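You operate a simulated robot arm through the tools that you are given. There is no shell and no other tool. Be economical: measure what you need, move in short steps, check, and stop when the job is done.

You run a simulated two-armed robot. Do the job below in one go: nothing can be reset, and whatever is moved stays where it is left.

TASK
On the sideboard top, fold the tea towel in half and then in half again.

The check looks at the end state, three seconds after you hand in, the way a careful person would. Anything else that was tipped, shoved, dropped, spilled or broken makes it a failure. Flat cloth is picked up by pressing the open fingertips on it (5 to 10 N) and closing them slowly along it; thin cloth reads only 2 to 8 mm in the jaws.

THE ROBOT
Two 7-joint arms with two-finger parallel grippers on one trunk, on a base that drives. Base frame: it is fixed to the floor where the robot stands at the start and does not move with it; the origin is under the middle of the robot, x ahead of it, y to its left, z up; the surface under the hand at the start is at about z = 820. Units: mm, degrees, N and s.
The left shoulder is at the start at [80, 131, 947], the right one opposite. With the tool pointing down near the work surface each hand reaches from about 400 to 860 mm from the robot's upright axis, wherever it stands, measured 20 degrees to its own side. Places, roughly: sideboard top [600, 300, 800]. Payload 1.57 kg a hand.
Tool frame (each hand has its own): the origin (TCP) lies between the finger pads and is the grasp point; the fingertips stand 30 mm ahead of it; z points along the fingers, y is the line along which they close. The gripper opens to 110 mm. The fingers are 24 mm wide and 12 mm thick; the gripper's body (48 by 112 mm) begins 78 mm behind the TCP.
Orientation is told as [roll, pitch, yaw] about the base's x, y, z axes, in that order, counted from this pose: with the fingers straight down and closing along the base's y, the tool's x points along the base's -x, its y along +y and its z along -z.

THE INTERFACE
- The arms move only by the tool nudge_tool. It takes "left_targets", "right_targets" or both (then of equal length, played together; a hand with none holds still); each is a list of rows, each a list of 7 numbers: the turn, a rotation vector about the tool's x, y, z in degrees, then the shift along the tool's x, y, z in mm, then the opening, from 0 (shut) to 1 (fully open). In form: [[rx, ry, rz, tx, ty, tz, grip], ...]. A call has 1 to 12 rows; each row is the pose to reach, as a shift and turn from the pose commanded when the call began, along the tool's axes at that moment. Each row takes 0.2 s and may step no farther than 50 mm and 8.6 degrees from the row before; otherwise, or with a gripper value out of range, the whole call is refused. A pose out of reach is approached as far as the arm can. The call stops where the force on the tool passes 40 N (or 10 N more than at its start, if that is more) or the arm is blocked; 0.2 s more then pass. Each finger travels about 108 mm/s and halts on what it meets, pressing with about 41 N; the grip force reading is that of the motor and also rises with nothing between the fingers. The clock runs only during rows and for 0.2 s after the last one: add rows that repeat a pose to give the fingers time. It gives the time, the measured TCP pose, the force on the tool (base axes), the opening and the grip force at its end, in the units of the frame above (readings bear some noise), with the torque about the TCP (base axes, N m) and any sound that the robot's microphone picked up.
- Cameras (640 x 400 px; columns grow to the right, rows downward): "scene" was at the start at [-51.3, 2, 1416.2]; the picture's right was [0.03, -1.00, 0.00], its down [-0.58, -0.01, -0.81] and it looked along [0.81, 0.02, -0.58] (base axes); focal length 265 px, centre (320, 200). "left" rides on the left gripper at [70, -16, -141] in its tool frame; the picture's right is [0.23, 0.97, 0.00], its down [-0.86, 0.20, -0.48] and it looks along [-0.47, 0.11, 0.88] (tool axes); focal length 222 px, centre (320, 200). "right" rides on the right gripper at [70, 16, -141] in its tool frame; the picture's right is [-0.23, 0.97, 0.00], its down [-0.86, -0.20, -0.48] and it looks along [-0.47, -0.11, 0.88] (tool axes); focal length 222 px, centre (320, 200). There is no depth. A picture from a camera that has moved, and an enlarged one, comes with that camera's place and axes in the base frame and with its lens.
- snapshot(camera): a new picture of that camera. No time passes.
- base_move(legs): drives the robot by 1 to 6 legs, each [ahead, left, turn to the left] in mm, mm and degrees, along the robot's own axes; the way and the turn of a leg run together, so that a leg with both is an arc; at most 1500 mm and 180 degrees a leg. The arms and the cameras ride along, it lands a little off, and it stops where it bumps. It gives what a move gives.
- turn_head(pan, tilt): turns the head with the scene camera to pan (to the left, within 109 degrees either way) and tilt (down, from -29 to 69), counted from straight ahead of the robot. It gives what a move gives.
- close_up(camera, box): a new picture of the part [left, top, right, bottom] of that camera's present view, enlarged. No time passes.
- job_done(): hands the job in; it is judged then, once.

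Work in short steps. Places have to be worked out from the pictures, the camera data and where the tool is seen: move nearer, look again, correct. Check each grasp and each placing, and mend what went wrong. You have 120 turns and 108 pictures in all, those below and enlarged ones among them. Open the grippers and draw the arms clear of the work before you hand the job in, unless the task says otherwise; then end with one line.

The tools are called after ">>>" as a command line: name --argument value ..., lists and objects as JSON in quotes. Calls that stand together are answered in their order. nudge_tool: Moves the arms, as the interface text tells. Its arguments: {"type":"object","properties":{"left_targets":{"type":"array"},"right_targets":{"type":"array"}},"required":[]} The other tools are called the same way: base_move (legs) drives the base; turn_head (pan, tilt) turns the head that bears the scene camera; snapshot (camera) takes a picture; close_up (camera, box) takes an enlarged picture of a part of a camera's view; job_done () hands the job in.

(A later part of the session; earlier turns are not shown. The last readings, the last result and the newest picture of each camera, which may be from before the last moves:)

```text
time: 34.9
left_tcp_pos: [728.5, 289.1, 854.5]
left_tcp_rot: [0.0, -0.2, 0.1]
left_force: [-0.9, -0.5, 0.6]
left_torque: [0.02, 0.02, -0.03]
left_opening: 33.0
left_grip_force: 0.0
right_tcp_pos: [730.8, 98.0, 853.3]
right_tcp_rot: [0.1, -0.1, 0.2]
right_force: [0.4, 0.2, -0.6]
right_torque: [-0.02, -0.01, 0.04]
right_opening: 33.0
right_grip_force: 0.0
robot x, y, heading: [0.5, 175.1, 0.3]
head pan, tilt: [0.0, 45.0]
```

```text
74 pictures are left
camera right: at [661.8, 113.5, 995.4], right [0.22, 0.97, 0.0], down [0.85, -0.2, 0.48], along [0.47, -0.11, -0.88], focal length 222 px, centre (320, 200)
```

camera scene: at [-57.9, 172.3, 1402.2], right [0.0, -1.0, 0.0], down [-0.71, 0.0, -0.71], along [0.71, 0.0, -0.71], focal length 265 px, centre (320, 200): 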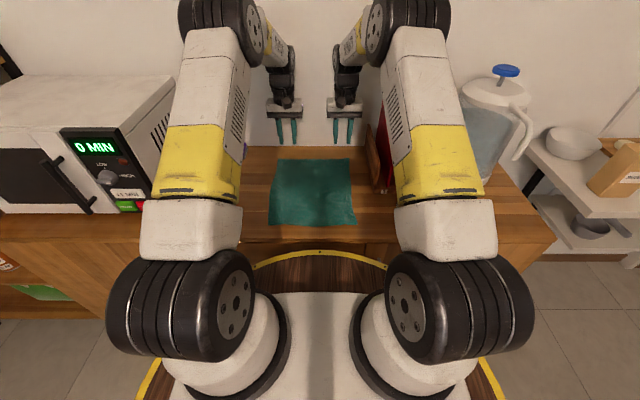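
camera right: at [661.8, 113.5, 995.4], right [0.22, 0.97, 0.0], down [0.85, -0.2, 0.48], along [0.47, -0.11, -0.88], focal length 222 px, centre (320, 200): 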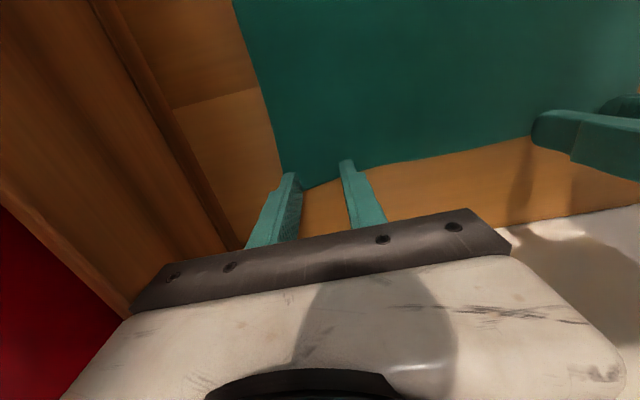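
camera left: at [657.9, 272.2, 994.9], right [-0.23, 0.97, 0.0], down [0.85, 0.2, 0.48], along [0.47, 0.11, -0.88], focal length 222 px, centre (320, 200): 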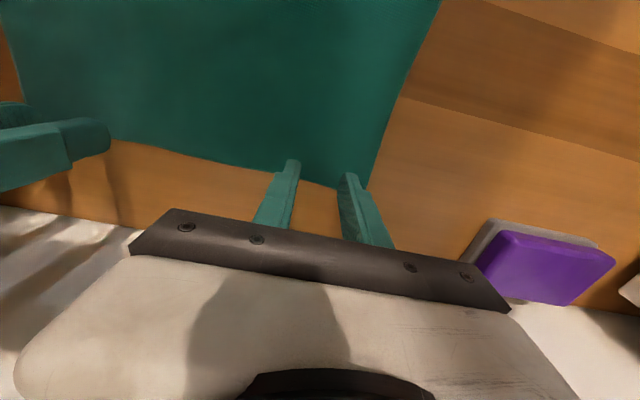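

The left looks good. The right outer finger is right at the corner, so I'll shift it inward and then press gently.

>>> nudge_tool --left_targets '[[0, 0, 0, 4, 0, -4, 0.3], [0, 0, 0, 4, 0, 0, 0.3], [0, 0, 0, 4, 0, 2, 0.3], [0, 0, 0, 4, 0, 3.2, 0.3], [0, 0, 0, 4, 0, 3.6, 0.3], [0, 0, 0, 4, 0, 3.6, 0.3]]' --right_targets '[[0, 0, 0, 6, 10, -4, 0.3], [0, 0, 0, 6, 10, 0, 0.3], [0, 0, 0, 6, 10, 1, 0.3], [0, 0, 0, 6, 10, 2.2, 0.3], [0, 0, 0, 6, 10, 2.6, 0.3], [0, 0, 0, 6, 10, 2.6, 0.3]]'

```text
time: 36.3
left_tcp_pos: [726.4, 288.2, 851.1]
left_tcp_rot: [0.0, -0.2, 0.1]
left_force: [-1.3, 0.9, 10.4]
left_torque: [0.1, 0.03, 0.01]
left_opening: 33.0
left_grip_force: 0.0
right_tcp_pos: [724.5, 107.7, 850.9]
right_tcp_rot: [0.1, -0.1, 0.2]
right_force: [0.3, 0.2, 6.0]
right_torque: [-0.07, -0.02, -0.02]
right_opening: 32.9
right_grip_force: 0.1
robot x, y, heading: [-0.5, 173.8, 0.1]
head pan, tilt: [0.0, 45.0]
```

Forces are good at 10 and 6 N, so I'll close slowly.

>>> nudge_tool --left_targets '[[0, 0, 0, 0, 0, 0, 0.27], [0, 0, 0, 0, 0, 0, 0.24], [0, 0, 0, 0, 0, 0, 0.21], [0, 0, 0, 0, 0, 0, 0.18], [0, 0, 0, 0, 0, 0, 0.15], [0, 0, 0, 0, 0, 0, 0.12], [0, 0, 0, 0, 0, 0, 0.09], [0, 0, 0, 0, 0, 0, 0.06], [0, 0, 0, 0, 0, 0, 0.03], [0, 0, 0, 0, 0, 0, 0.0], [0, 0, 0, 0, 0, 0, 0.0], [0, 0, 0, 0, 0, 0, 0.0]]' --right_targets '[[0, 0, 0, 0, 0, 0.2, 0.27], [0, 0, 0, 0, 0, 0.2, 0.24], [0, 0, 0, 0, 0, 0.2, 0.21], [0, 0, 0, 0, 0, 0.2, 0.18], [0, 0, 0, 0, 0, 0.2, 0.15], [0, 0, 0, 0, 0, 0.2, 0.12], [0, 0, 0, 0, 0, 0.2, 0.09], [0, 0, 0, 0, 0, 0.2, 0.06], [0, 0, 0, 0, 0, 0.2, 0.03], [0, 0, 0, 0, 0, 0.2, 0.0], [0, 0, 0, 0, 0, 0.2, 0.0], [0, 0, 0, 0, 0, 0.2, 0.0]]'

>>> snapshot --camera "left"

>>> snapshot --camera "right"

```text
time: 38.9
left_tcp_pos: [725.1, 286.1, 851.1]
left_tcp_rot: [-0.2, -0.3, 0.2]
left_force: [0.4, -16.5, 17.4]
left_torque: [-0.35, -0.03, 0.08]
left_opening: 2.3
left_grip_force: 23.9
right_tcp_pos: [724.0, 109.5, 851.5]
right_tcp_rot: [0.2, -0.1, 0.2]
right_force: [-0.3, 17.1, 13.1]
right_torque: [0.43, -0.03, 0.0]
right_opening: 2.6
right_grip_force: 23.8
robot x, y, heading: [-1.3, 176.2, 0.2]
head pan, tilt: [0.0, 45.0]
```

```text
73 pictures are left
camera left: at [653.6, 270.6, 992.4], right [-0.23, 0.97, 0.0], down [0.85, 0.2, 0.48], along [0.47, 0.11, -0.88], focal length 222 px, centre (320, 200)
```

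left: 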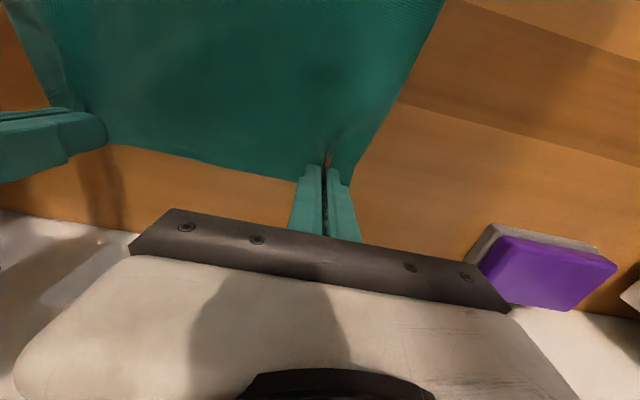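

```text
72 pictures are left
camera right: at [654.3, 124.8, 993.1], right [0.22, 0.97, 0.0], down [0.85, -0.2, 0.48], along [0.47, -0.1, -0.88], focal length 222 px, centre (320, 200)
```

right: 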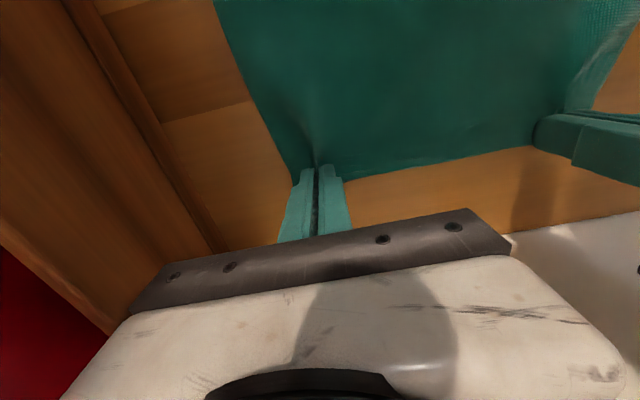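

Both hands hold, at 2.3 and 2.6 mm. I'll lift along the arc while tilting the fingertips away from me, so the hem turns over.

>>> nudge_tool --left_targets '[[0, -2, 0, 1, -3, -8, 0], [0, -5, 0, 5, -4, -24, 0], [0, -8.5, 0, 10, -4, -35, 0], [0, -12, 0, 15, -4, -46, 0], [0, -16, 0, 22, -4, -56, 0], [0, -20, 0, 29, -4, -66, 0], [0, -28, 0, 44, -4, -80, 0], [0, -36, 0, 60, -4, -90, 0], [0, -44, 0, 78, -4, -100, 0], [0, -44, 0, 78, -4, -100, 0]]' --right_targets '[[0, -2, 0, 1, 2, -8, 0], [0, -5, 0, 5, 2, -24, 0], [0, -8.5, 0, 10, 2, -35, 0], [0, -12, 0, 15, 2, -46, 0], [0, -16, 0, 22, 2, -56, 0], [0, -20, 0, 29, 2, -66, 0], [0, -28, 0, 44, 2, -80, 0], [0, -36, 0, 60, 2, -90, 0], [0, -44, 0, 78, 2, -100, 0], [0, -44, 0, 78, 2, -100, 0]]'

>>> snapshot --camera "scene"

>>> snapshot --camera "left"

```text
time: 41.1
left_tcp_pos: [648.7, 284.5, 950.8]
left_tcp_rot: [-0.2, -44.1, 0.1]
left_force: [-0.4, -8.0, -0.1]
left_torque: [-0.19, -0.01, -0.13]
left_opening: 2.2
left_grip_force: 23.7
right_tcp_pos: [645.1, 107.9, 950.8]
right_tcp_rot: [0.1, -44.2, 0.2]
right_force: [-0.5, 8.2, 0.3]
right_torque: [0.18, -0.01, 0.19]
right_opening: 2.2
right_grip_force: 23.5
robot x, y, heading: [0.1, 172.1, 0.0]
head pan, tilt: [0.0, 45.0]
```

```text
71 pictures are left
camera scene: at [-57.9, 172.3, 1402.2], right [0.0, -1.0, 0.0], down [-0.71, 0.0, -0.71], along [0.71, 0.0, -0.71], focal length 265 px, centre (320, 200)
```

scene: 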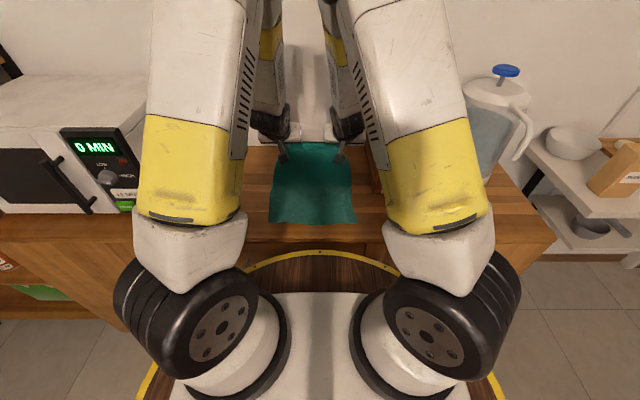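

```text
70 pictures are left
camera left: at [498.6, 267.2, 1002.9], right [-0.16, 0.97, -0.16], down [0.28, 0.2, 0.94], along [0.95, 0.11, -0.31], focal length 222 px, centre (320, 200)
```

left: 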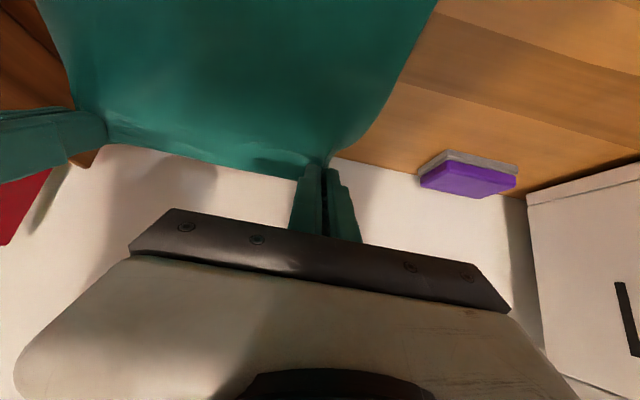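

The tilt and grips held well. I'll drive the base back 170 mm, which carries the edge over the top and gives the arms room for a forward-pointing wrist.

>>> base_move --legs '[[-170, 0, 0]]'

>>> snapshot --camera "scene"

>>> snapshot --camera "left"

```text
time: 42.5
left_tcp_pos: [477.9, 282.8, 949.9]
left_tcp_rot: [-0.1, -44.1, 0.0]
left_force: [-0.8, -10.2, -0.3]
left_torque: [-0.26, 0.0, -0.13]
left_opening: 2.0
left_grip_force: 24.2
right_tcp_pos: [475.3, 107.1, 950.0]
right_tcp_rot: [0.1, -44.1, 0.0]
right_force: [0.1, 9.8, -1.1]
right_torque: [0.25, -0.02, 0.19]
right_opening: 2.2
right_grip_force: 23.7
robot x, y, heading: [-170.4, 178.2, 0.3]
head pan, tilt: [0.0, 45.0]
```

```text
69 pictures are left
camera scene: at [-228.5, 172.2, 1402.2], right [0.0, -1.0, 0.0], down [-0.71, 0.0, -0.71], along [0.71, 0.0, -0.71], focal length 265 px, centre (320, 200)
```

scene: 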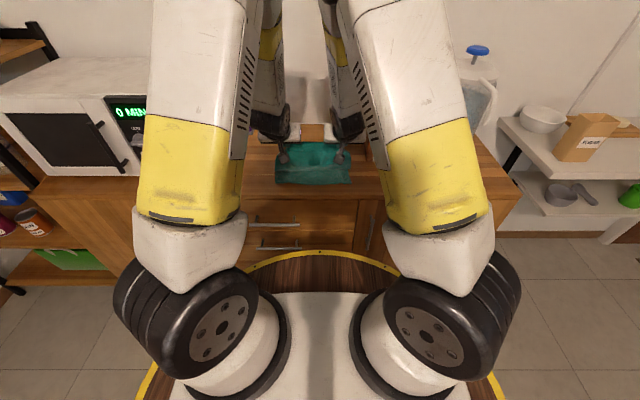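

```text
68 pictures are left
camera left: at [328.4, 265.9, 1002.8], right [-0.16, 0.97, -0.16], down [0.28, 0.2, 0.94], along [0.95, 0.11, -0.31], focal length 222 px, centre (320, 200)
```

left: 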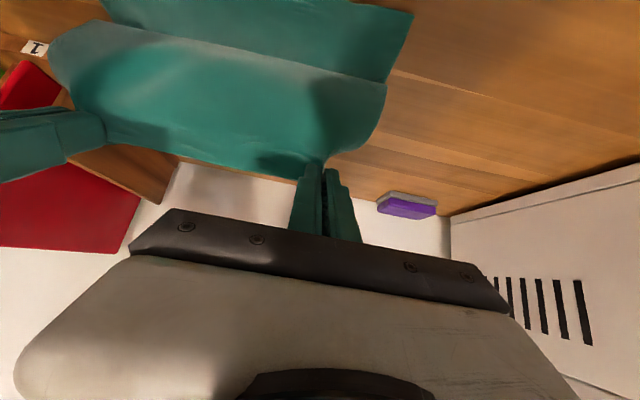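

The far edge is coming over well. I'll tilt the hands to about 92° (fingers pointing away) while following the arc down.

>>> nudge_tool --left_targets '[[0, -8, 0, 6.7, 0, -1.7, 0], [0, -16, 0, 13.5, 0, -0.5, 0], [0, -24, 0, 21.9, 0, 1.1, 0], [0, -32, 0, 29.7, 0, 3.4, 0], [0, -40, 0, 37.5, 0, 5.6, 0], [0, -48, 0, 45.1, 0, 9.3, 0], [0, -48, 0, 45.1, 0, 9.3, 0]]' --right_targets '[[0, -8, 0, 6.7, 0, -1.7, 0], [0, -16, 0, 13.5, 0, -0.5, 0], [0, -24, 0, 21.9, 0, 1.1, 0], [0, -32, 0, 29.7, 0, 3.4, 0], [0, -40, 0, 37.5, 0, 5.6, 0], [0, -48, 0, 45.1, 0, 9.3, 0], [0, -48, 0, 45.1, 0, 9.3, 0]]'

>>> snapshot --camera "scene"

>>> snapshot --camera "left"

```text
time: 43.1
left_tcp_pos: [476.1, 290.8, 960.8]
left_tcp_rot: [-2.5, -57.9, 3.0]
left_force: [1.5, -24.4, 1.8]
left_torque: [-0.39, -0.04, -0.64]
left_opening: 1.9
left_grip_force: 24.0
right_tcp_pos: [478.2, 87.0, 964.4]
right_tcp_rot: [4.6, -57.8, -6.0]
right_force: [-1.6, 25.0, -0.7]
right_torque: [0.18, 0.01, 0.79]
right_opening: 1.6
right_grip_force: 23.2
robot x, y, heading: [-172.5, 172.3, 0.0]
head pan, tilt: [0.0, 45.0]
stopped in row 2 (left hand): the force on the tool passed its limit at 51 N (the readings are from after the stop); the commanded pose is now the measured one
```

```text
67 pictures are left
camera scene: at [-228.9, 172.1, 1402.2], right [0.0, -1.0, 0.0], down [-0.71, 0.0, -0.71], along [0.71, 0.0, -0.71], focal length 265 px, centre (320, 200)
```

scene: 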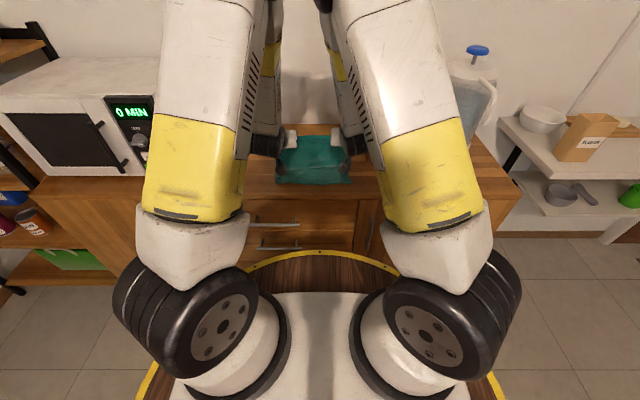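

```text
66 pictures are left
camera left: at [318.9, 273.7, 976.7], right [-0.13, 0.97, -0.22], down [0.05, 0.22, 0.97], along [0.99, 0.12, -0.07], focal length 222 px, centre (320, 200)
```

left: 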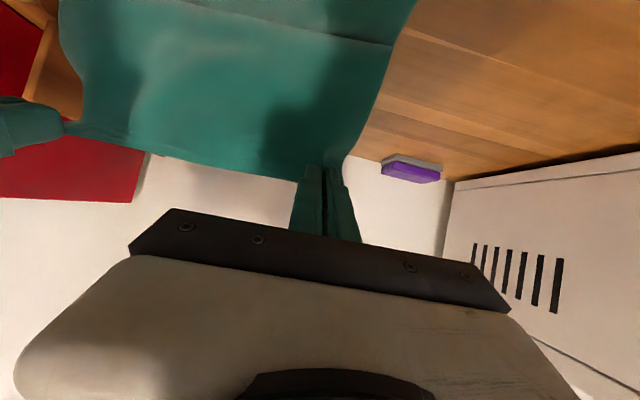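

The hands drifted apart and twisted at about 58°, so it's a wrist limit there. I'll go back to 50° tilt and restore the spacing to relieve tension.

>>> nudge_tool --left_targets '[[-0.1, 3, 0.8, 3, -3, 2, 0], [-0.2, 6, 1.5, 5, -6, 4, 0], [-0.2, 8, 1.9, 7.6, -8, 4.8, 0], [-0.2, 8, 1.9, 7.6, -8, 4.8, 0]]' --right_targets '[[0, 3, -1.5, 4, 7, 2, 0], [0, 6, -3, 8, 13, 4, 0], [0, 8, -3.9, 11, 18, 4.7, 0], [0, 8, -3.9, 11, 18, 4.7, 0]]'

>>> snapshot --camera "right"

>>> snapshot --camera "left"

```text
time: 44.1
left_tcp_pos: [475.8, 287.4, 949.8]
left_tcp_rot: [0.8, -49.6, -0.3]
left_force: [0.6, -0.4, -0.4]
left_torque: [-0.01, -0.01, 0.0]
left_opening: 1.6
left_grip_force: 22.9
right_tcp_pos: [476.6, 101.3, 952.3]
right_tcp_rot: [-1.4, -49.8, 0.7]
right_force: [0.0, 0.5, -0.2]
right_torque: [0.0, 0.01, 0.02]
right_opening: 1.2
right_grip_force: 23.1
robot x, y, heading: [-171.5, 172.6, -0.1]
head pan, tilt: [0.0, 45.0]
```

```text
65 pictures are left
camera right: at [323.9, 118.0, 990.3], right [0.15, 0.98, 0.16], down [0.19, -0.19, 0.96], along [0.97, -0.12, -0.21], focal length 222 px, centre (320, 200)
```

right: 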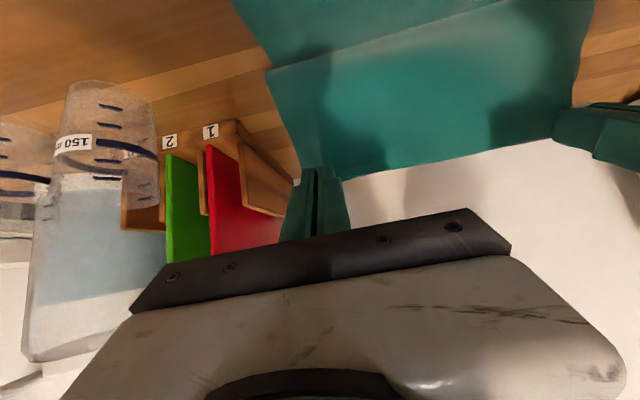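

```text
64 pictures are left
camera left: at [322.0, 270.2, 987.2], right [-0.15, 0.97, -0.16], down [0.19, 0.19, 0.96], along [0.97, 0.12, -0.21], focal length 222 px, centre (320, 200)
```

left: 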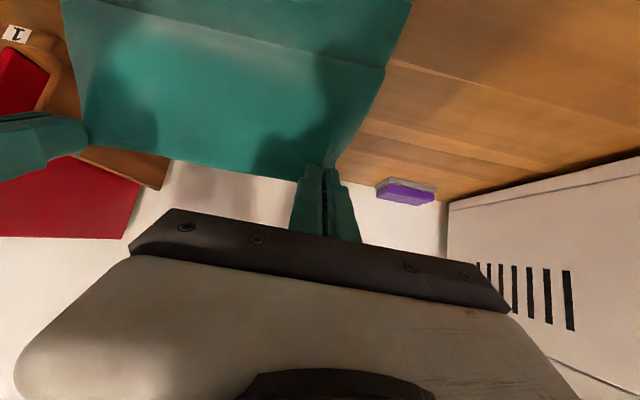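

Both still hold near the very edge with no tension. I'll keep the 50° tilt and lower along the arc to the near edge.

>>> nudge_tool --left_targets '[[0, 0, 0, 20.5, 0, -1.1, 0], [0, 0, 0, 43.1, 0, -1.6, 0], [0, 0, 0, 66.8, 0, 1.3, 0], [0, 0, 0, 88.6, 0, 6.5, 0], [0, 0, 0, 106.8, 0, 12.7, 0], [0, 0, 0, 106.8, 0, 12.7, 0]]' --right_targets '[[0, 0, 0, 20.5, 0, -1.1, 0], [0, 0, 0, 43.1, 0, -1.6, 0], [0, 0, 0, 66.8, 0, 1.3, 0], [0, 0, 0, 88.6, 0, 6.5, 0], [0, 0, 0, 106.8, 0, 12.7, 0], [0, 0, 0, 106.8, 0, 12.7, 0]]'

>>> close_up --camera "scene" --box '[220, 100, 420, 230]'

>>> snapshot --camera "left"

```text
time: 45.5
left_tcp_pos: [416.3, 285.1, 860.1]
left_tcp_rot: [0.8, -49.6, -0.4]
left_force: [-0.4, 0.2, 0.8]
left_torque: [-0.02, -0.01, 0.03]
left_opening: 1.8
left_grip_force: 23.2
right_tcp_pos: [416.4, 101.2, 863.7]
right_tcp_rot: [-1.4, -49.8, 0.7]
right_force: [0.1, 0.1, 0.4]
right_torque: [0.01, 0.0, 0.0]
right_opening: 1.3
right_grip_force: 23.8
robot x, y, heading: [-170.6, 172.7, -0.0]
head pan, tilt: [0.0, 45.0]
```

```text
3.08 times, centred on (320, 165) of scene
camera zoom: at [-228.7, 172.2, 1402.2], right [0.0, -1.0, 0.0], down [-0.71, 0.0, -0.71], along [0.71, 0.0, -0.71], focal length 814 px, centre (320, 308)
```

zoom: 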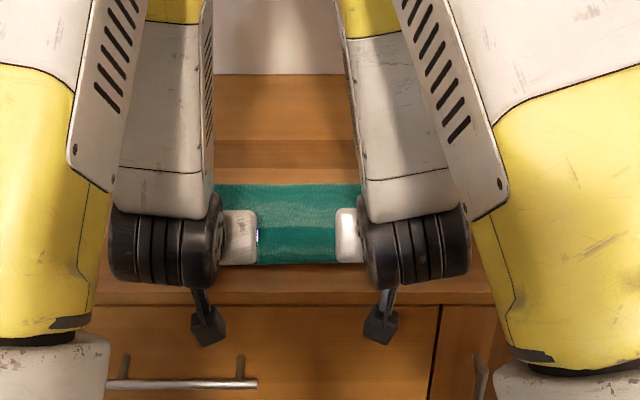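

```text
62 pictures are left
camera left: at [262.3, 269.6, 897.9], right [-0.15, 0.97, -0.16], down [0.19, 0.19, 0.96], along [0.97, 0.11, -0.21], focal length 222 px, centre (320, 200)
```

left: 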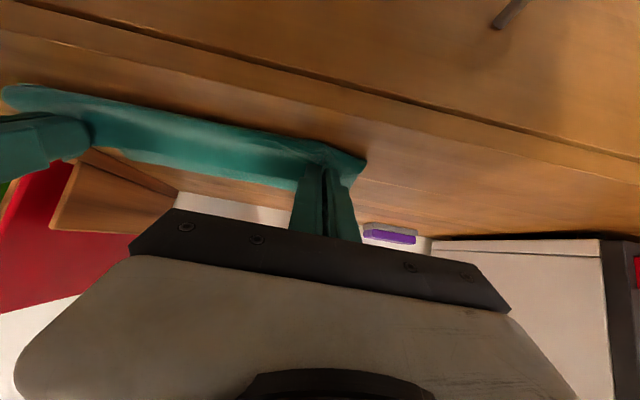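

The edge is just above the near edge. I'll lower the last 10 mm, open, and retreat backward and up along the fingers.

>>> nudge_tool --left_targets '[[0, 0, 0, 5, 0, 2, 0], [0, 0, 0, 9.6, 0, 4.1, 0], [0, 0, 0, 9.6, 0, 4.1, 0.05], [0, 0, 0, 9.6, 0, 4.1, 0.15], [0, 0, 0, 9.6, 0, 4.1, 0.25], [0, 0, 0, 9.6, 0, 4.1, 0.3], [0, 0, 0, 9.6, 0, -15, 0.3], [0, 0, 0, 9.6, 0, -50, 0.3], [0, 0, 0, 9.6, 0, -90, 0.3]]' --right_targets '[[0, 0, 0, 6, 0, 3, 0], [0, 0, 0, 12, 0, 6, 0], [0, 0, 0, 12, 0, 6, 0.05], [0, 0, 0, 12, 0, 6, 0.15], [0, 0, 0, 12, 0, 6, 0.25], [0, 0, 0, 12, 0, 6, 0.3], [0, 0, 0, 12, 0, -15, 0.3], [0, 0, 0, 12, 0, -50, 0.3], [0, 0, 0, 12, 0, -90, 0.3]]'

>>> snapshot --camera "left"

>>> snapshot --camera "right"

```text
time: 47.5
left_tcp_pos: [377.4, 283.3, 901.2]
left_tcp_rot: [0.9, -49.5, -0.4]
left_force: [-0.2, -0.9, -0.8]
left_torque: [0.01, 0.03, 0.0]
left_opening: 33.3
left_grip_force: 0.0
left hand out of reach, approached as far as the arm can: row 9
right_tcp_pos: [365.1, 111.6, 908.8]
right_tcp_rot: [-1.4, -49.7, 0.9]
right_force: [0.6, 0.2, 0.0]
right_torque: [0.01, -0.01, 0.0]
right_opening: 33.0
right_grip_force: 0.1
right hand out of reach, approached as far as the arm can: row 9
robot x, y, heading: [-173.5, 170.2, 0.0]
head pan, tilt: [0.0, 45.0]
```

```text
61 pictures are left
camera left: at [223.3, 266.2, 939.4], right [-0.15, 0.97, -0.16], down [0.19, 0.19, 0.96], along [0.97, 0.11, -0.21], focal length 222 px, centre (320, 200)
```

left: 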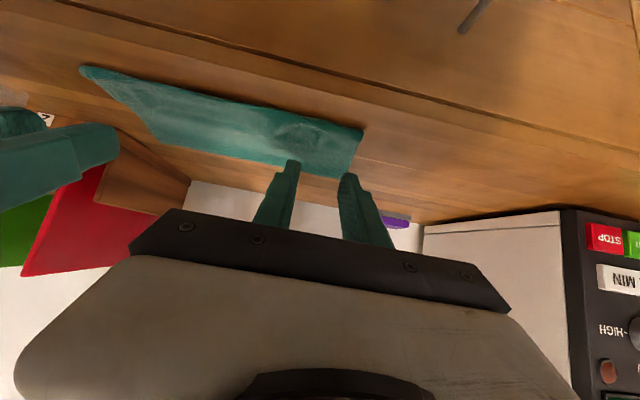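

```text
60 pictures are left
camera right: at [212.2, 129.4, 947.6], right [0.15, 0.98, 0.16], down [0.19, -0.18, 0.96], along [0.97, -0.12, -0.21], focal length 222 px, centre (320, 200)
```

right: 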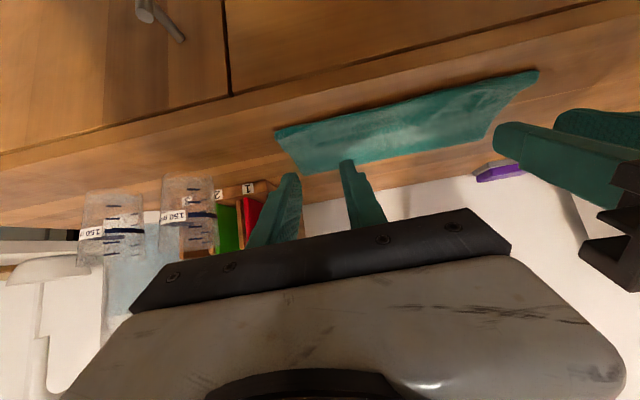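

The first fold released cleanly. I'll raise the hands, untilt them and spread them to get a full view.

>>> nudge_tool --left_targets '[[0, 6, 0, -20, 5, -5, 0.3], [0, 13, 0, -40, 15, -11, 0.3], [0, 20, 0, -60, 30, -16, 0.3], [0, 27, 0, -80, 45, -22, 0.3], [0, 34, 0, -100, 60, -27, 0.3], [0, 42, 0, -120, 75, -33, 0.3], [0, 50, 0, -138, 90, -38, 0.3], [0, 50, 0, -138, 90, -38, 0.3]]' --right_targets '[[0, 6, 0, -20, -5, -5, 0.3], [0, 13, 0, -40, -15, -11, 0.3], [0, 20, 0, -60, -30, -16, 0.3], [0, 27, 0, -80, -45, -22, 0.3], [0, 34, 0, -100, -60, -27, 0.3], [0, 42, 0, -120, -75, -33, 0.3], [0, 50, 0, -138, -90, -38, 0.3], [0, 50, 0, -138, -90, -38, 0.3]]'

>>> close_up --camera "scene" --box '[220, 100, 420, 230]'

```text
time: 49.3
left_tcp_pos: [437.0, 371.4, 1033.2]
left_tcp_rot: [0.5, 0.4, 0.2]
left_force: [0.5, 0.1, -0.2]
left_torque: [0.02, 0.0, -0.04]
left_opening: 32.9
left_grip_force: 0.0
right_tcp_pos: [424.5, 22.6, 1041.8]
right_tcp_rot: [-1.1, 0.2, -0.2]
right_force: [0.2, -0.1, -0.8]
right_torque: [-0.01, 0.01, 0.02]
right_opening: 33.1
right_grip_force: 0.0
robot x, y, heading: [-169.9, 167.8, -0.1]
head pan, tilt: [0.0, 45.0]
```

```text
3.08 times, centred on (320, 165) of scene
camera zoom: at [-228.7, 172.2, 1402.2], right [0.0, -1.0, 0.0], down [-0.71, 0.0, -0.71], along [0.71, 0.0, -0.71], focal length 814 px, centre (320, 308)
```

zoom: 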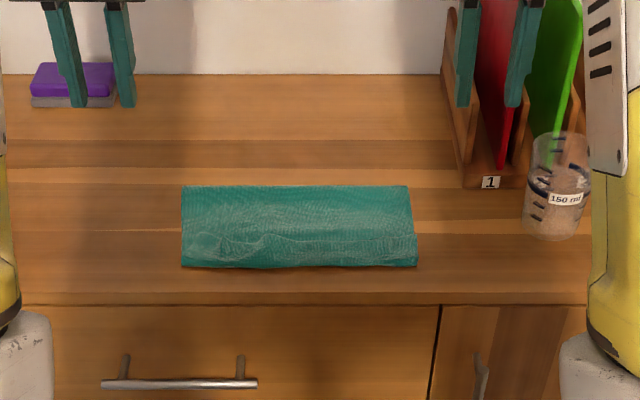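

That's a very neat first fold. I'll zoom in on the near edge to check for a turned hem.

>>> close_up --camera "scene" --box '[270, 150, 356, 192]'

>>> snapshot --camera "left"

```text
7.44 times, centred on (313, 171) of scene
camera zoom: at [-228.7, 172.2, 1402.2], right [0.0, -1.0, 0.0], down [-0.71, 0.0, -0.71], along [0.71, 0.0, -0.71], focal length 1970 px, centre (372, 416)
```

zoom: 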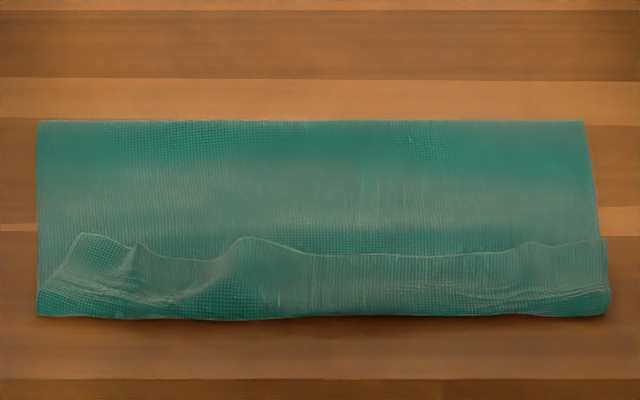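

```text
57 pictures are left
camera left: at [367.2, 353.6, 1174.1], right [-0.23, 0.97, 0.01], down [0.86, 0.2, 0.47], along [0.46, 0.12, -0.88], focal length 222 px, centre (320, 200)
```

left: 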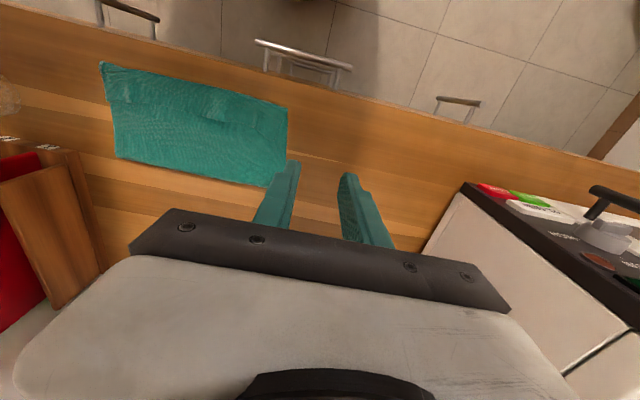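

There's a 45 mm hem turned back on top, and the fold line is at x≈555. I'll brush the hem toward me with open fingertips until it's flat, then re-lift that edge with the right orientation.

>>> nudge_tool --left_targets '[[0.2, 0, 0, -4, -36, 20, 0.6], [0.5, 0, 0, -8, -72, 45, 0.6], [0.5, 0, 0, -13, -109, 70, 0.6], [0.5, 0, 0, -13, -109, 110, 0.6], [0.5, 0, 0, -13, -109, 150, 0.6], [0.5, 0, 0, -13, -109, 170, 0.6], [0.5, 0, 0, -13, -109, 172, 0.6]]' --right_targets '[[-0.4, 0, 0, -8, 32, 20, 0.6], [-0.8, 0, 0, -16, 64, 45, 0.6], [-1.1, 0, 0, -25.5, 97, 70, 0.6], [-1.1, 0, 0, -25.5, 97, 115, 0.6], [-1.1, 0, 0, -25.5, 97, 160, 0.6], [-1.1, 0, 0, -25.5, 97, 179, 0.6], [-1.1, 0, 0, -25.5, 97, 181, 0.6]]'

>>> snapshot --camera "left"

>>> snapshot --camera "right"

```text
time: 50.9
left_tcp_pos: [450.3, 263.9, 858.7]
left_tcp_rot: [0.0, 0.3, 0.2]
left_force: [0.0, 0.1, 0.4]
left_torque: [-0.03, 0.01, -0.01]
left_opening: 65.9
left_grip_force: 0.0
right_tcp_pos: [450.7, 116.8, 857.1]
right_tcp_rot: [0.2, 0.1, -0.3]
right_force: [0.4, 0.5, -0.7]
right_torque: [0.0, -0.01, 0.02]
right_opening: 65.8
right_grip_force: 0.0
robot x, y, heading: [-173.0, 174.0, -0.1]
head pan, tilt: [0.0, 45.0]
```

```text
56 pictures are left
camera left: at [379.5, 246.7, 1000.2], right [-0.23, 0.97, 0.0], down [0.86, 0.2, 0.47], along [0.46, 0.11, -0.88], focal length 222 px, centre (320, 200)
```

left: 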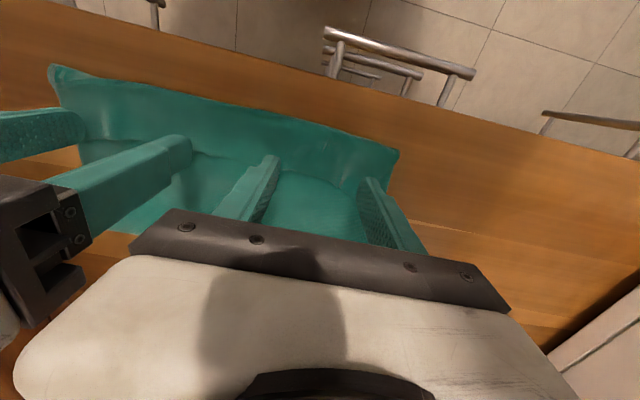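

```text
55 pictures are left
camera right: at [381.0, 131.4, 999.3], right [0.23, 0.97, 0.0], down [0.86, -0.21, 0.48], along [0.46, -0.11, -0.88], focal length 222 px, centre (320, 200)
```

right: 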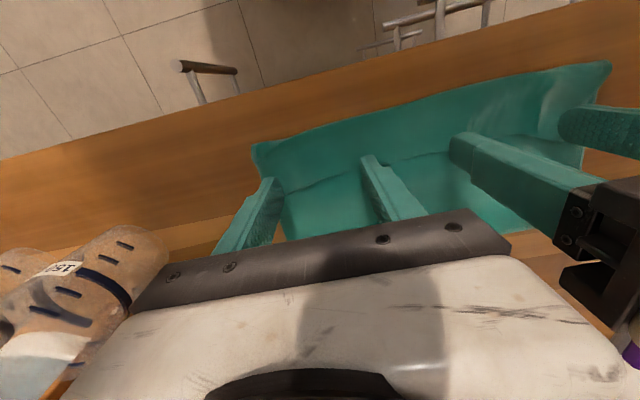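

The tips are right at the hem's free edge. I'll move 10 mm toward me, press lightly and drag toward me.

>>> nudge_tool --left_targets '[[0, 0, 0, 10, 0, 0, 0.6], [0, 0, 0, 10, 0, 3, 0.6], [0, 0, 0, 10, 0, 5, 0.6], [0, 0, 0, 16, 0, 5.5, 0.6], [0, 0, 0, 24, 0, 6, 0.6], [0, 0, 0, 32, 0, 6.5, 0.6], [0, 0, 0, 40, 0, 7, 0.6], [0, 0, 0, 48, 0, 7, 0.6], [0, 0, 0, 54, 0, 7, 0.6], [0, 0, 0, 58, 0, 7, 0.6], [0, 0, 0, 58, 0, -10, 0.6], [0, 0, 0, 58, 0, -45, 0.6]]' --right_targets '[[0, 0, 0, 10, 0, 0, 0.6], [0, 0, 0, 10, 0, 2, 0.6], [0, 0, 0, 10, 0, 3.5, 0.6], [0, 0, 0, 16, 0, 4, 0.6], [0, 0, 0, 24, 0, 4.5, 0.6], [0, 0, 0, 32, 0, 5, 0.6], [0, 0, 0, 40, 0, 5.5, 0.6], [0, 0, 0, 48, 0, 5.5, 0.6], [0, 0, 0, 54, 0, 5.5, 0.6], [0, 0, 0, 58, 0, 5.5, 0.6], [0, 0, 0, 58, 0, -10, 0.6], [0, 0, 0, 58, 0, -45, 0.6]]'

>>> snapshot --camera "left"

>>> close_up --camera "scene" --box '[240, 130, 400, 210]'

```text
time: 53.5
left_tcp_pos: [392.9, 262.3, 905.0]
left_tcp_rot: [0.1, 0.4, 0.4]
left_force: [0.2, 0.6, 0.2]
left_torque: [0.0, 0.02, -0.02]
left_opening: 65.9
left_grip_force: 0.2
right_tcp_pos: [392.0, 116.0, 902.9]
right_tcp_rot: [0.3, 0.2, -0.3]
right_force: [0.2, -0.2, 0.1]
right_torque: [0.02, 0.04, 0.0]
right_opening: 66.0
right_grip_force: 0.1
robot x, y, heading: [-173.6, 172.9, 0.2]
head pan, tilt: [0.0, 45.0]
```

```text
54 pictures are left
camera left: at [322.2, 246.2, 1046.3], right [-0.23, 0.97, 0.0], down [0.86, 0.2, 0.47], along [0.46, 0.11, -0.88], focal length 222 px, centre (320, 200)
```

left: 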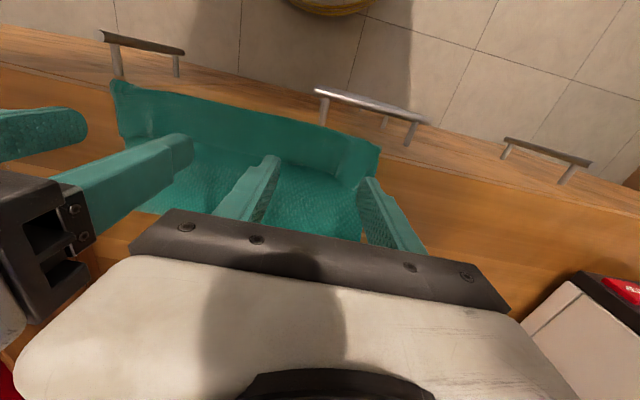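

```text
4.00 times, centred on (320, 170) of scene
camera zoom: at [-228.2, 172.2, 1402.2], right [0.0, -1.0, 0.0], down [-0.71, 0.0, -0.71], along [0.71, 0.0, -0.71], focal length 1059 px, centre (320, 320)
```

zoom: 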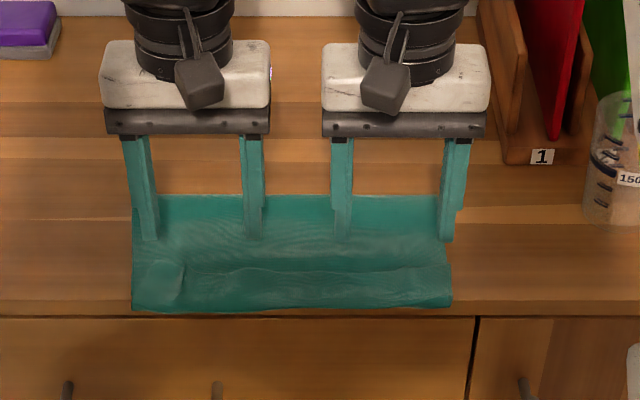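

The whole towel slid as a unit instead (table friction is low), so it now lies at x≈366–507 with the hem unchanged. I'll press beyond the hem and slide it back away from the counter edge.

>>> nudge_tool --left_targets '[[0, 0, 0, -30, 0, 0, 0.6], [0, 0, 0, -57, 0, 10, 0.6], [0, 0, 0, -57, 0, 35, 0.6], [0, 0, 0, -57, 0, 48, 0.6], [0, 0, 0, -57, 0, 51, 0.6], [0, 0, 0, -57, 0, 53, 0.6], [0, 0, 0, -57, 0, 53, 0.6]]' --right_targets '[[0, 0, 0, -30, 0, 0, 0.6], [0, 0, 0, -57, 0, 10, 0.6], [0, 0, 0, -57, 0, 33, 0.6], [0, 0, 0, -57, 0, 46, 0.6], [0, 0, 0, -57, 0, 49, 0.6], [0, 0, 0, -57, 0, 51, 0.6], [0, 0, 0, -57, 0, 51, 0.6]]'

>>> snapshot --camera "left"

```text
time: 55.1
left_tcp_pos: [448.8, 262.9, 851.6]
left_tcp_rot: [0.0, 0.3, 0.2]
left_force: [-0.5, 2.4, 8.6]
left_torque: [0.07, 0.0, 0.0]
left_opening: 66.0
left_grip_force: 0.1
right_tcp_pos: [448.7, 115.6, 853.5]
right_tcp_rot: [0.2, 0.0, -0.2]
right_force: [-0.6, -0.9, 2.8]
right_torque: [-0.13, -0.02, 0.02]
right_opening: 66.4
right_grip_force: 0.2
robot x, y, heading: [-169.9, 171.7, 0.0]
head pan, tilt: [0.0, 45.0]
```

```text
52 pictures are left
camera left: at [378.5, 247.3, 993.5], right [-0.23, 0.97, 0.0], down [0.86, 0.2, 0.47], along [0.46, 0.11, -0.88], focal length 222 px, centre (320, 200)
```

left: 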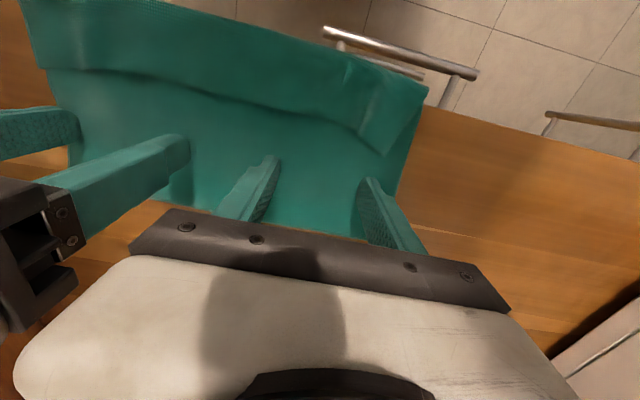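

Contact is good (8.6 and 2.8 N), and the hem is clearly visible in front of the tips. I'll slide it 75 mm toward the wall.

>>> nudge_tool --left_targets '[[0, 0, 0, -8, 0, 0.3, 0.6], [0, 0, 0, -18, 0, 0.3, 0.6], [0, 0, 0, -28, 0, 0.3, 0.6], [0, 0, 0, -38, 0, 0.3, 0.6], [0, 0, 0, -48, 0, 0.3, 0.6], [0, 0, 0, -58, 0, 0.3, 0.6], [0, 0, 0, -68, 0, 0.3, 0.6], [0, 0, 0, -76, 0, 0.3, 0.6], [0, 0, 0, -76, 0, -20, 0.6]]' --right_targets '[[0, 0, 0, -8, 0, 1, 0.6], [0, 0, 0, -18, 0, 1, 0.6], [0, 0, 0, -28, 0, 1, 0.6], [0, 0, 0, -38, 0, 1, 0.6], [0, 0, 0, -48, 0, 1, 0.6], [0, 0, 0, -58, 0, 1, 0.6], [0, 0, 0, -68, 0, 1, 0.6], [0, 0, 0, -76, 0, 1, 0.6], [0, 0, 0, -76, 0, -20, 0.6]]'

>>> close_up --camera "scene" --box '[240, 130, 400, 210]'

>>> snapshot --camera "left"

```text
time: 57.1
left_tcp_pos: [525.8, 263.3, 867.8]
left_tcp_rot: [0.1, 0.5, 0.2]
left_force: [-0.3, -0.2, 0.3]
left_torque: [0.02, 0.03, 0.0]
left_opening: 65.9
left_grip_force: 0.0
right_tcp_pos: [526.0, 114.7, 869.6]
right_tcp_rot: [0.2, 0.2, -0.2]
right_force: [0.6, 0.1, 0.8]
right_torque: [0.02, 0.0, 0.0]
right_opening: 66.1
right_grip_force: 0.2
robot x, y, heading: [-171.9, 170.0, -0.1]
head pan, tilt: [0.0, 45.0]
```

```text
4.00 times, centred on (320, 170) of scene
camera zoom: at [-227.9, 172.2, 1402.2], right [0.0, -1.0, 0.0], down [-0.71, 0.0, -0.71], along [0.71, 0.0, -0.71], focal length 1059 px, centre (320, 320)
```

zoom: 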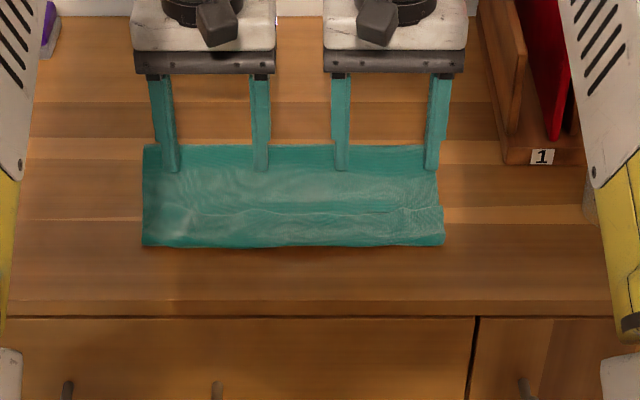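

```text
50 pictures are left
camera left: at [455.1, 247.4, 1010.4], right [-0.23, 0.97, 0.0], down [0.86, 0.2, 0.47], along [0.46, 0.11, -0.88], focal length 222 px, centre (320, 200)
```

left: 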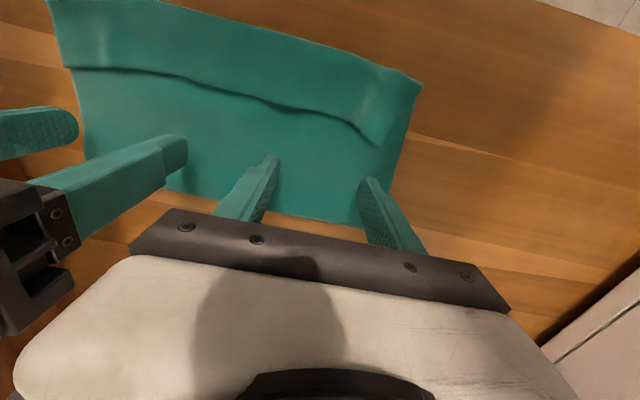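

The folded towel now sits at x 440–581, with the hem edge at x≈483. I'll hold it down with the right hand and get the left tips just above the top layer, ready to sweep under the hem's free edge and flip it.

>>> nudge_tool --left_targets '[[0, 0, 0, 0, 3, 4, 0.7], [0, 0, 0, 0, 5, 8, 0.8], [0, 0, 0, 0, 5, 12, 0.8], [0, 0, 0, 0, 5, 14, 0.8], [0, 0, 0, 0, 5, 15.5, 0.8], [0, 0, 0, 0, 5, 15.5, 0.8]]' --right_targets '[[0, 0, 0, -10, 5, 4, 0.6], [0, 0, 0, -20, 10, 8, 0.6], [0, 0, 0, -20, 10, 13, 0.6], [0, 0, 0, -20, 10, 16, 0.6], [0, 0, 0, -20, 10, 18, 0.6], [0, 0, 0, -20, 10, 18, 0.6]]'

```text
time: 58.5
left_tcp_pos: [524.8, 268.5, 853.9]
left_tcp_rot: [0.1, 0.4, 0.2]
left_force: [0.4, -0.6, -0.2]
left_torque: [0.01, -0.01, -0.03]
left_opening: 87.9
left_grip_force: 0.0
right_tcp_pos: [545.6, 125.7, 853.2]
right_tcp_rot: [0.2, 0.2, -0.2]
right_force: [0.0, 0.7, 1.0]
right_torque: [0.0, -0.01, 0.03]
right_opening: 66.0
right_grip_force: 0.0
robot x, y, heading: [-167.2, 176.9, 0.3]
head pan, tilt: [0.0, 45.0]
```

I'll press the right down a bit more to hold, and sweep the left toward me just grazing the top layer.

>>> nudge_tool --left_targets '[[0, 0, 0, 0, 0, 0.4, 0.8], [0, 0, 0, 12, 0, 0.6, 0.8], [0, 0, 0, 24, 0, 0.6, 0.8], [0, 0, 0, 36, 0, 0.6, 0.8], [0, 0, 0, 48, 0, 0.6, 0.8], [0, 0, 0, 60, 0, 0.6, 0.8], [0, 0, 0, 72, 0, 0.4, 0.8], [0, 0, 0, 72, 0, 0.4, 0.8]]' --right_targets '[[0, 0, 0, 0, 0, 1.5, 0.6], [0, 0, 0, 0, 0, 2, 0.6], [0, 0, 0, 0, 0, 2, 0.6], [0, 0, 0, 0, 0, 2, 0.6], [0, 0, 0, 0, 0, 2, 0.6], [0, 0, 0, 0, 0, 2, 0.6], [0, 0, 0, 0, 0, 2, 0.6], [0, 0, 0, 0, 0, 2, 0.6]]'

>>> snapshot --camera "left"

>>> close_up --camera "scene" --box '[240, 130, 400, 210]'

```text
time: 60.3
left_tcp_pos: [451.2, 267.9, 855.0]
left_tcp_rot: [0.0, 0.3, 0.2]
left_force: [0.3, -0.5, 0.6]
left_torque: [0.0, 0.0, 0.01]
left_opening: 87.9
left_grip_force: 0.0
right_tcp_pos: [545.0, 124.1, 851.8]
right_tcp_rot: [0.2, 0.1, -0.2]
right_force: [0.7, 0.4, 12.1]
right_torque: [-0.44, -0.03, 0.0]
right_opening: 65.8
right_grip_force: 0.0
robot x, y, heading: [-171.6, 171.4, -0.1]
head pan, tilt: [0.0, 45.0]
```

```text
49 pictures are left
camera left: at [382.4, 252.3, 996.6], right [-0.23, 0.97, 0.0], down [0.86, 0.2, 0.47], along [0.46, 0.11, -0.88], focal length 222 px, centre (320, 200)
```

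left: 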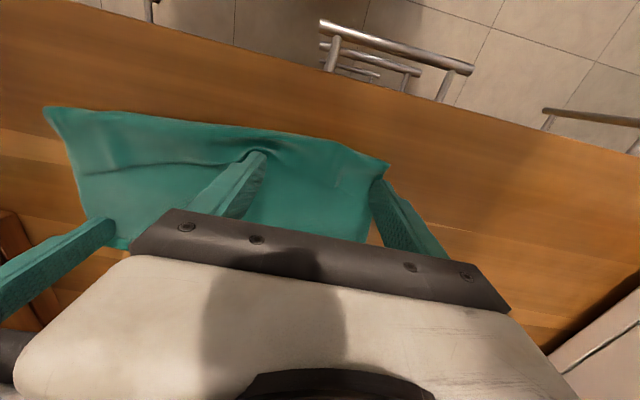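

```text
4.00 times, centred on (320, 170) of scene
camera zoom: at [-228.9, 172.2, 1402.2], right [0.0, -1.0, 0.0], down [-0.71, 0.0, -0.71], along [0.71, 0.0, -0.71], focal length 1059 px, centre (320, 320)
```

zoom: 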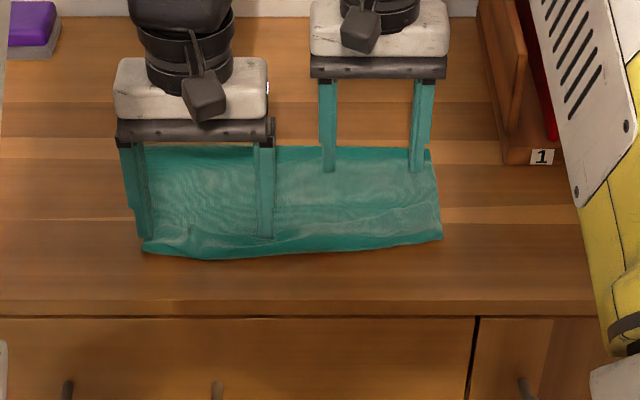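

It works: the hem edge is caught on the tip and being pushed over. I'll continue the sweep past the near edge.

>>> nudge_tool --left_targets '[[0, 0, 0, 8, 0, 0.5, 0.8], [0, 0, 0, 16, 0, 0.8, 0.8], [0, 0, 0, 24, 0, 1, 0.8], [0, 0, 0, 32, 0, 1, 0.8], [0, 0, 0, 40, 0, 1, 0.8], [0, 0, 0, 48, 0, 1, 0.8], [0, 0, 0, 48, 0, -20, 0.8], [0, 0, 0, 48, 0, -50, 0.8]]'

>>> snapshot --camera "left"

>>> close_up --camera "scene" --box '[240, 130, 400, 210]'

```text
time: 62.1
left_tcp_pos: [406.4, 268.5, 905.3]
left_tcp_rot: [0.0, 0.4, 0.2]
left_force: [-0.1, 0.1, -0.6]
left_torque: [-0.03, 0.01, -0.01]
left_opening: 87.9
left_grip_force: 0.0
right_tcp_pos: [545.1, 124.5, 852.2]
right_tcp_rot: [0.2, 0.0, -0.3]
right_force: [1.2, 1.1, 14.3]
right_torque: [-0.59, -0.03, 0.0]
right_opening: 65.6
right_grip_force: 0.1
robot x, y, heading: [-170.3, 171.6, 0.3]
head pan, tilt: [0.0, 45.0]
```

```text
47 pictures are left
camera left: at [334.7, 251.6, 1046.7], right [-0.23, 0.97, 0.0], down [0.86, 0.2, 0.47], along [0.46, 0.11, -0.88], focal length 222 px, centre (320, 200)
```

left: 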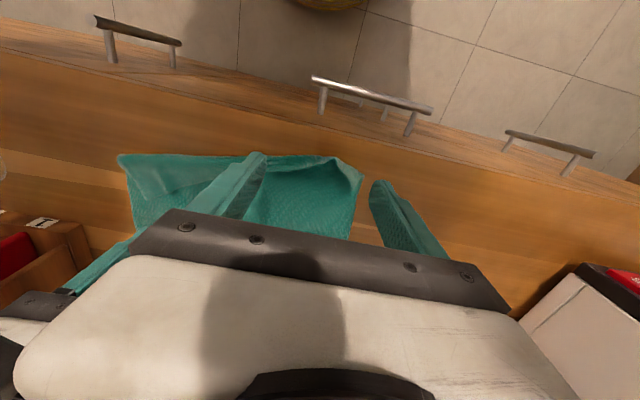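

```text
4.00 times, centred on (320, 170) of scene
camera zoom: at [-228.9, 172.3, 1402.2], right [0.0, -1.0, 0.0], down [-0.71, 0.0, -0.71], along [0.71, 0.0, -0.71], focal length 1059 px, centre (320, 320)
```

zoom: 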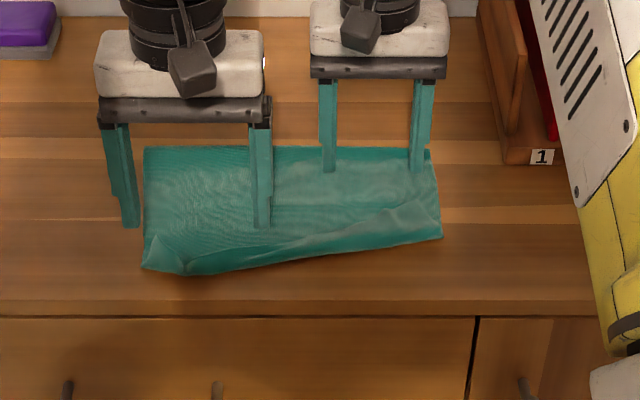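

The left half has mostly unrolled. I'll swap roles: left hand holds the far part while the right prepares to sweep.

>>> nudge_tool --left_targets '[[0, 0, 0, -36, -2, -5, 0.7], [0, 0, 0, -72, -4, -5, 0.6], [0, 0, 0, -108, -6, 0, 0.6], [0, 0, 0, -142, -8, 20, 0.6], [0, 0, 0, -142, -8, 42, 0.6], [0, 0, 0, -142, -8, 51, 0.6], [0, 0, 0, -142, -8, 53.5, 0.6], [0, 0, 0, -142, -8, 54.5, 0.6], [0, 0, 0, -142, -8, 54.5, 0.6]]'

>>> nudge_tool --right_targets '[[0, 0, 0, 0, -3, -10, 0.7], [0, 0, 0, 15, -5, -10, 0.8], [0, 0, 0, 25, -7, -5, 0.8], [0, 0, 0, 25, -7, -2, 0.8], [0, 0, 0, 25, -7, -0.8, 0.8], [0, 0, 0, 25, -7, -0.8, 0.8]]'

>>> snapshot --camera "right"

```text
time: 64.1
left_tcp_pos: [547.5, 261.6, 851.7]
left_tcp_rot: [-0.1, 0.1, 0.3]
left_force: [-3.2, 0.0, 21.2]
left_torque: [0.14, 0.07, 0.02]
left_opening: 66.0
left_grip_force: 0.0
right_tcp_pos: [545.5, 126.3, 852.3]
right_tcp_rot: [0.2, 0.1, -0.1]
right_force: [3.0, 0.0, 10.9]
right_torque: [-0.39, -0.06, 0.08]
right_opening: 65.5
right_grip_force: 0.0
robot x, y, heading: [-172.5, 169.1, 0.0]
head pan, tilt: [0.0, 45.0]
```

```text
time: 65.5
left_tcp_pos: [547.1, 261.2, 852.1]
left_tcp_rot: [0.0, 0.2, 0.2]
left_force: [0.0, 1.5, 33.9]
left_torque: [0.21, -0.03, 0.1]
left_opening: 66.1
left_grip_force: 0.1
right_tcp_pos: [519.7, 119.7, 854.3]
right_tcp_rot: [0.3, 0.1, -0.2]
right_force: [-0.6, 0.5, 0.9]
right_torque: [0.0, -0.02, -0.01]
right_opening: 88.3
right_grip_force: 0.1
robot x, y, heading: [-172.8, 171.5, -0.0]
head pan, tilt: [0.0, 45.0]
```

```text
45 pictures are left
camera right: at [450.1, 134.3, 995.5], right [0.23, 0.97, 0.0], down [0.85, -0.21, 0.48], along [0.46, -0.11, -0.88], focal length 222 px, centre (320, 200)
```

right: 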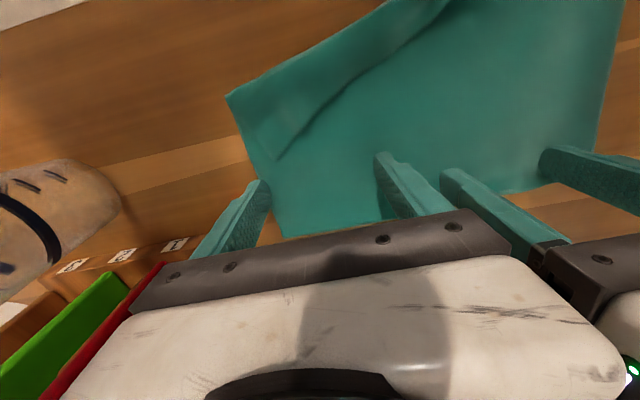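

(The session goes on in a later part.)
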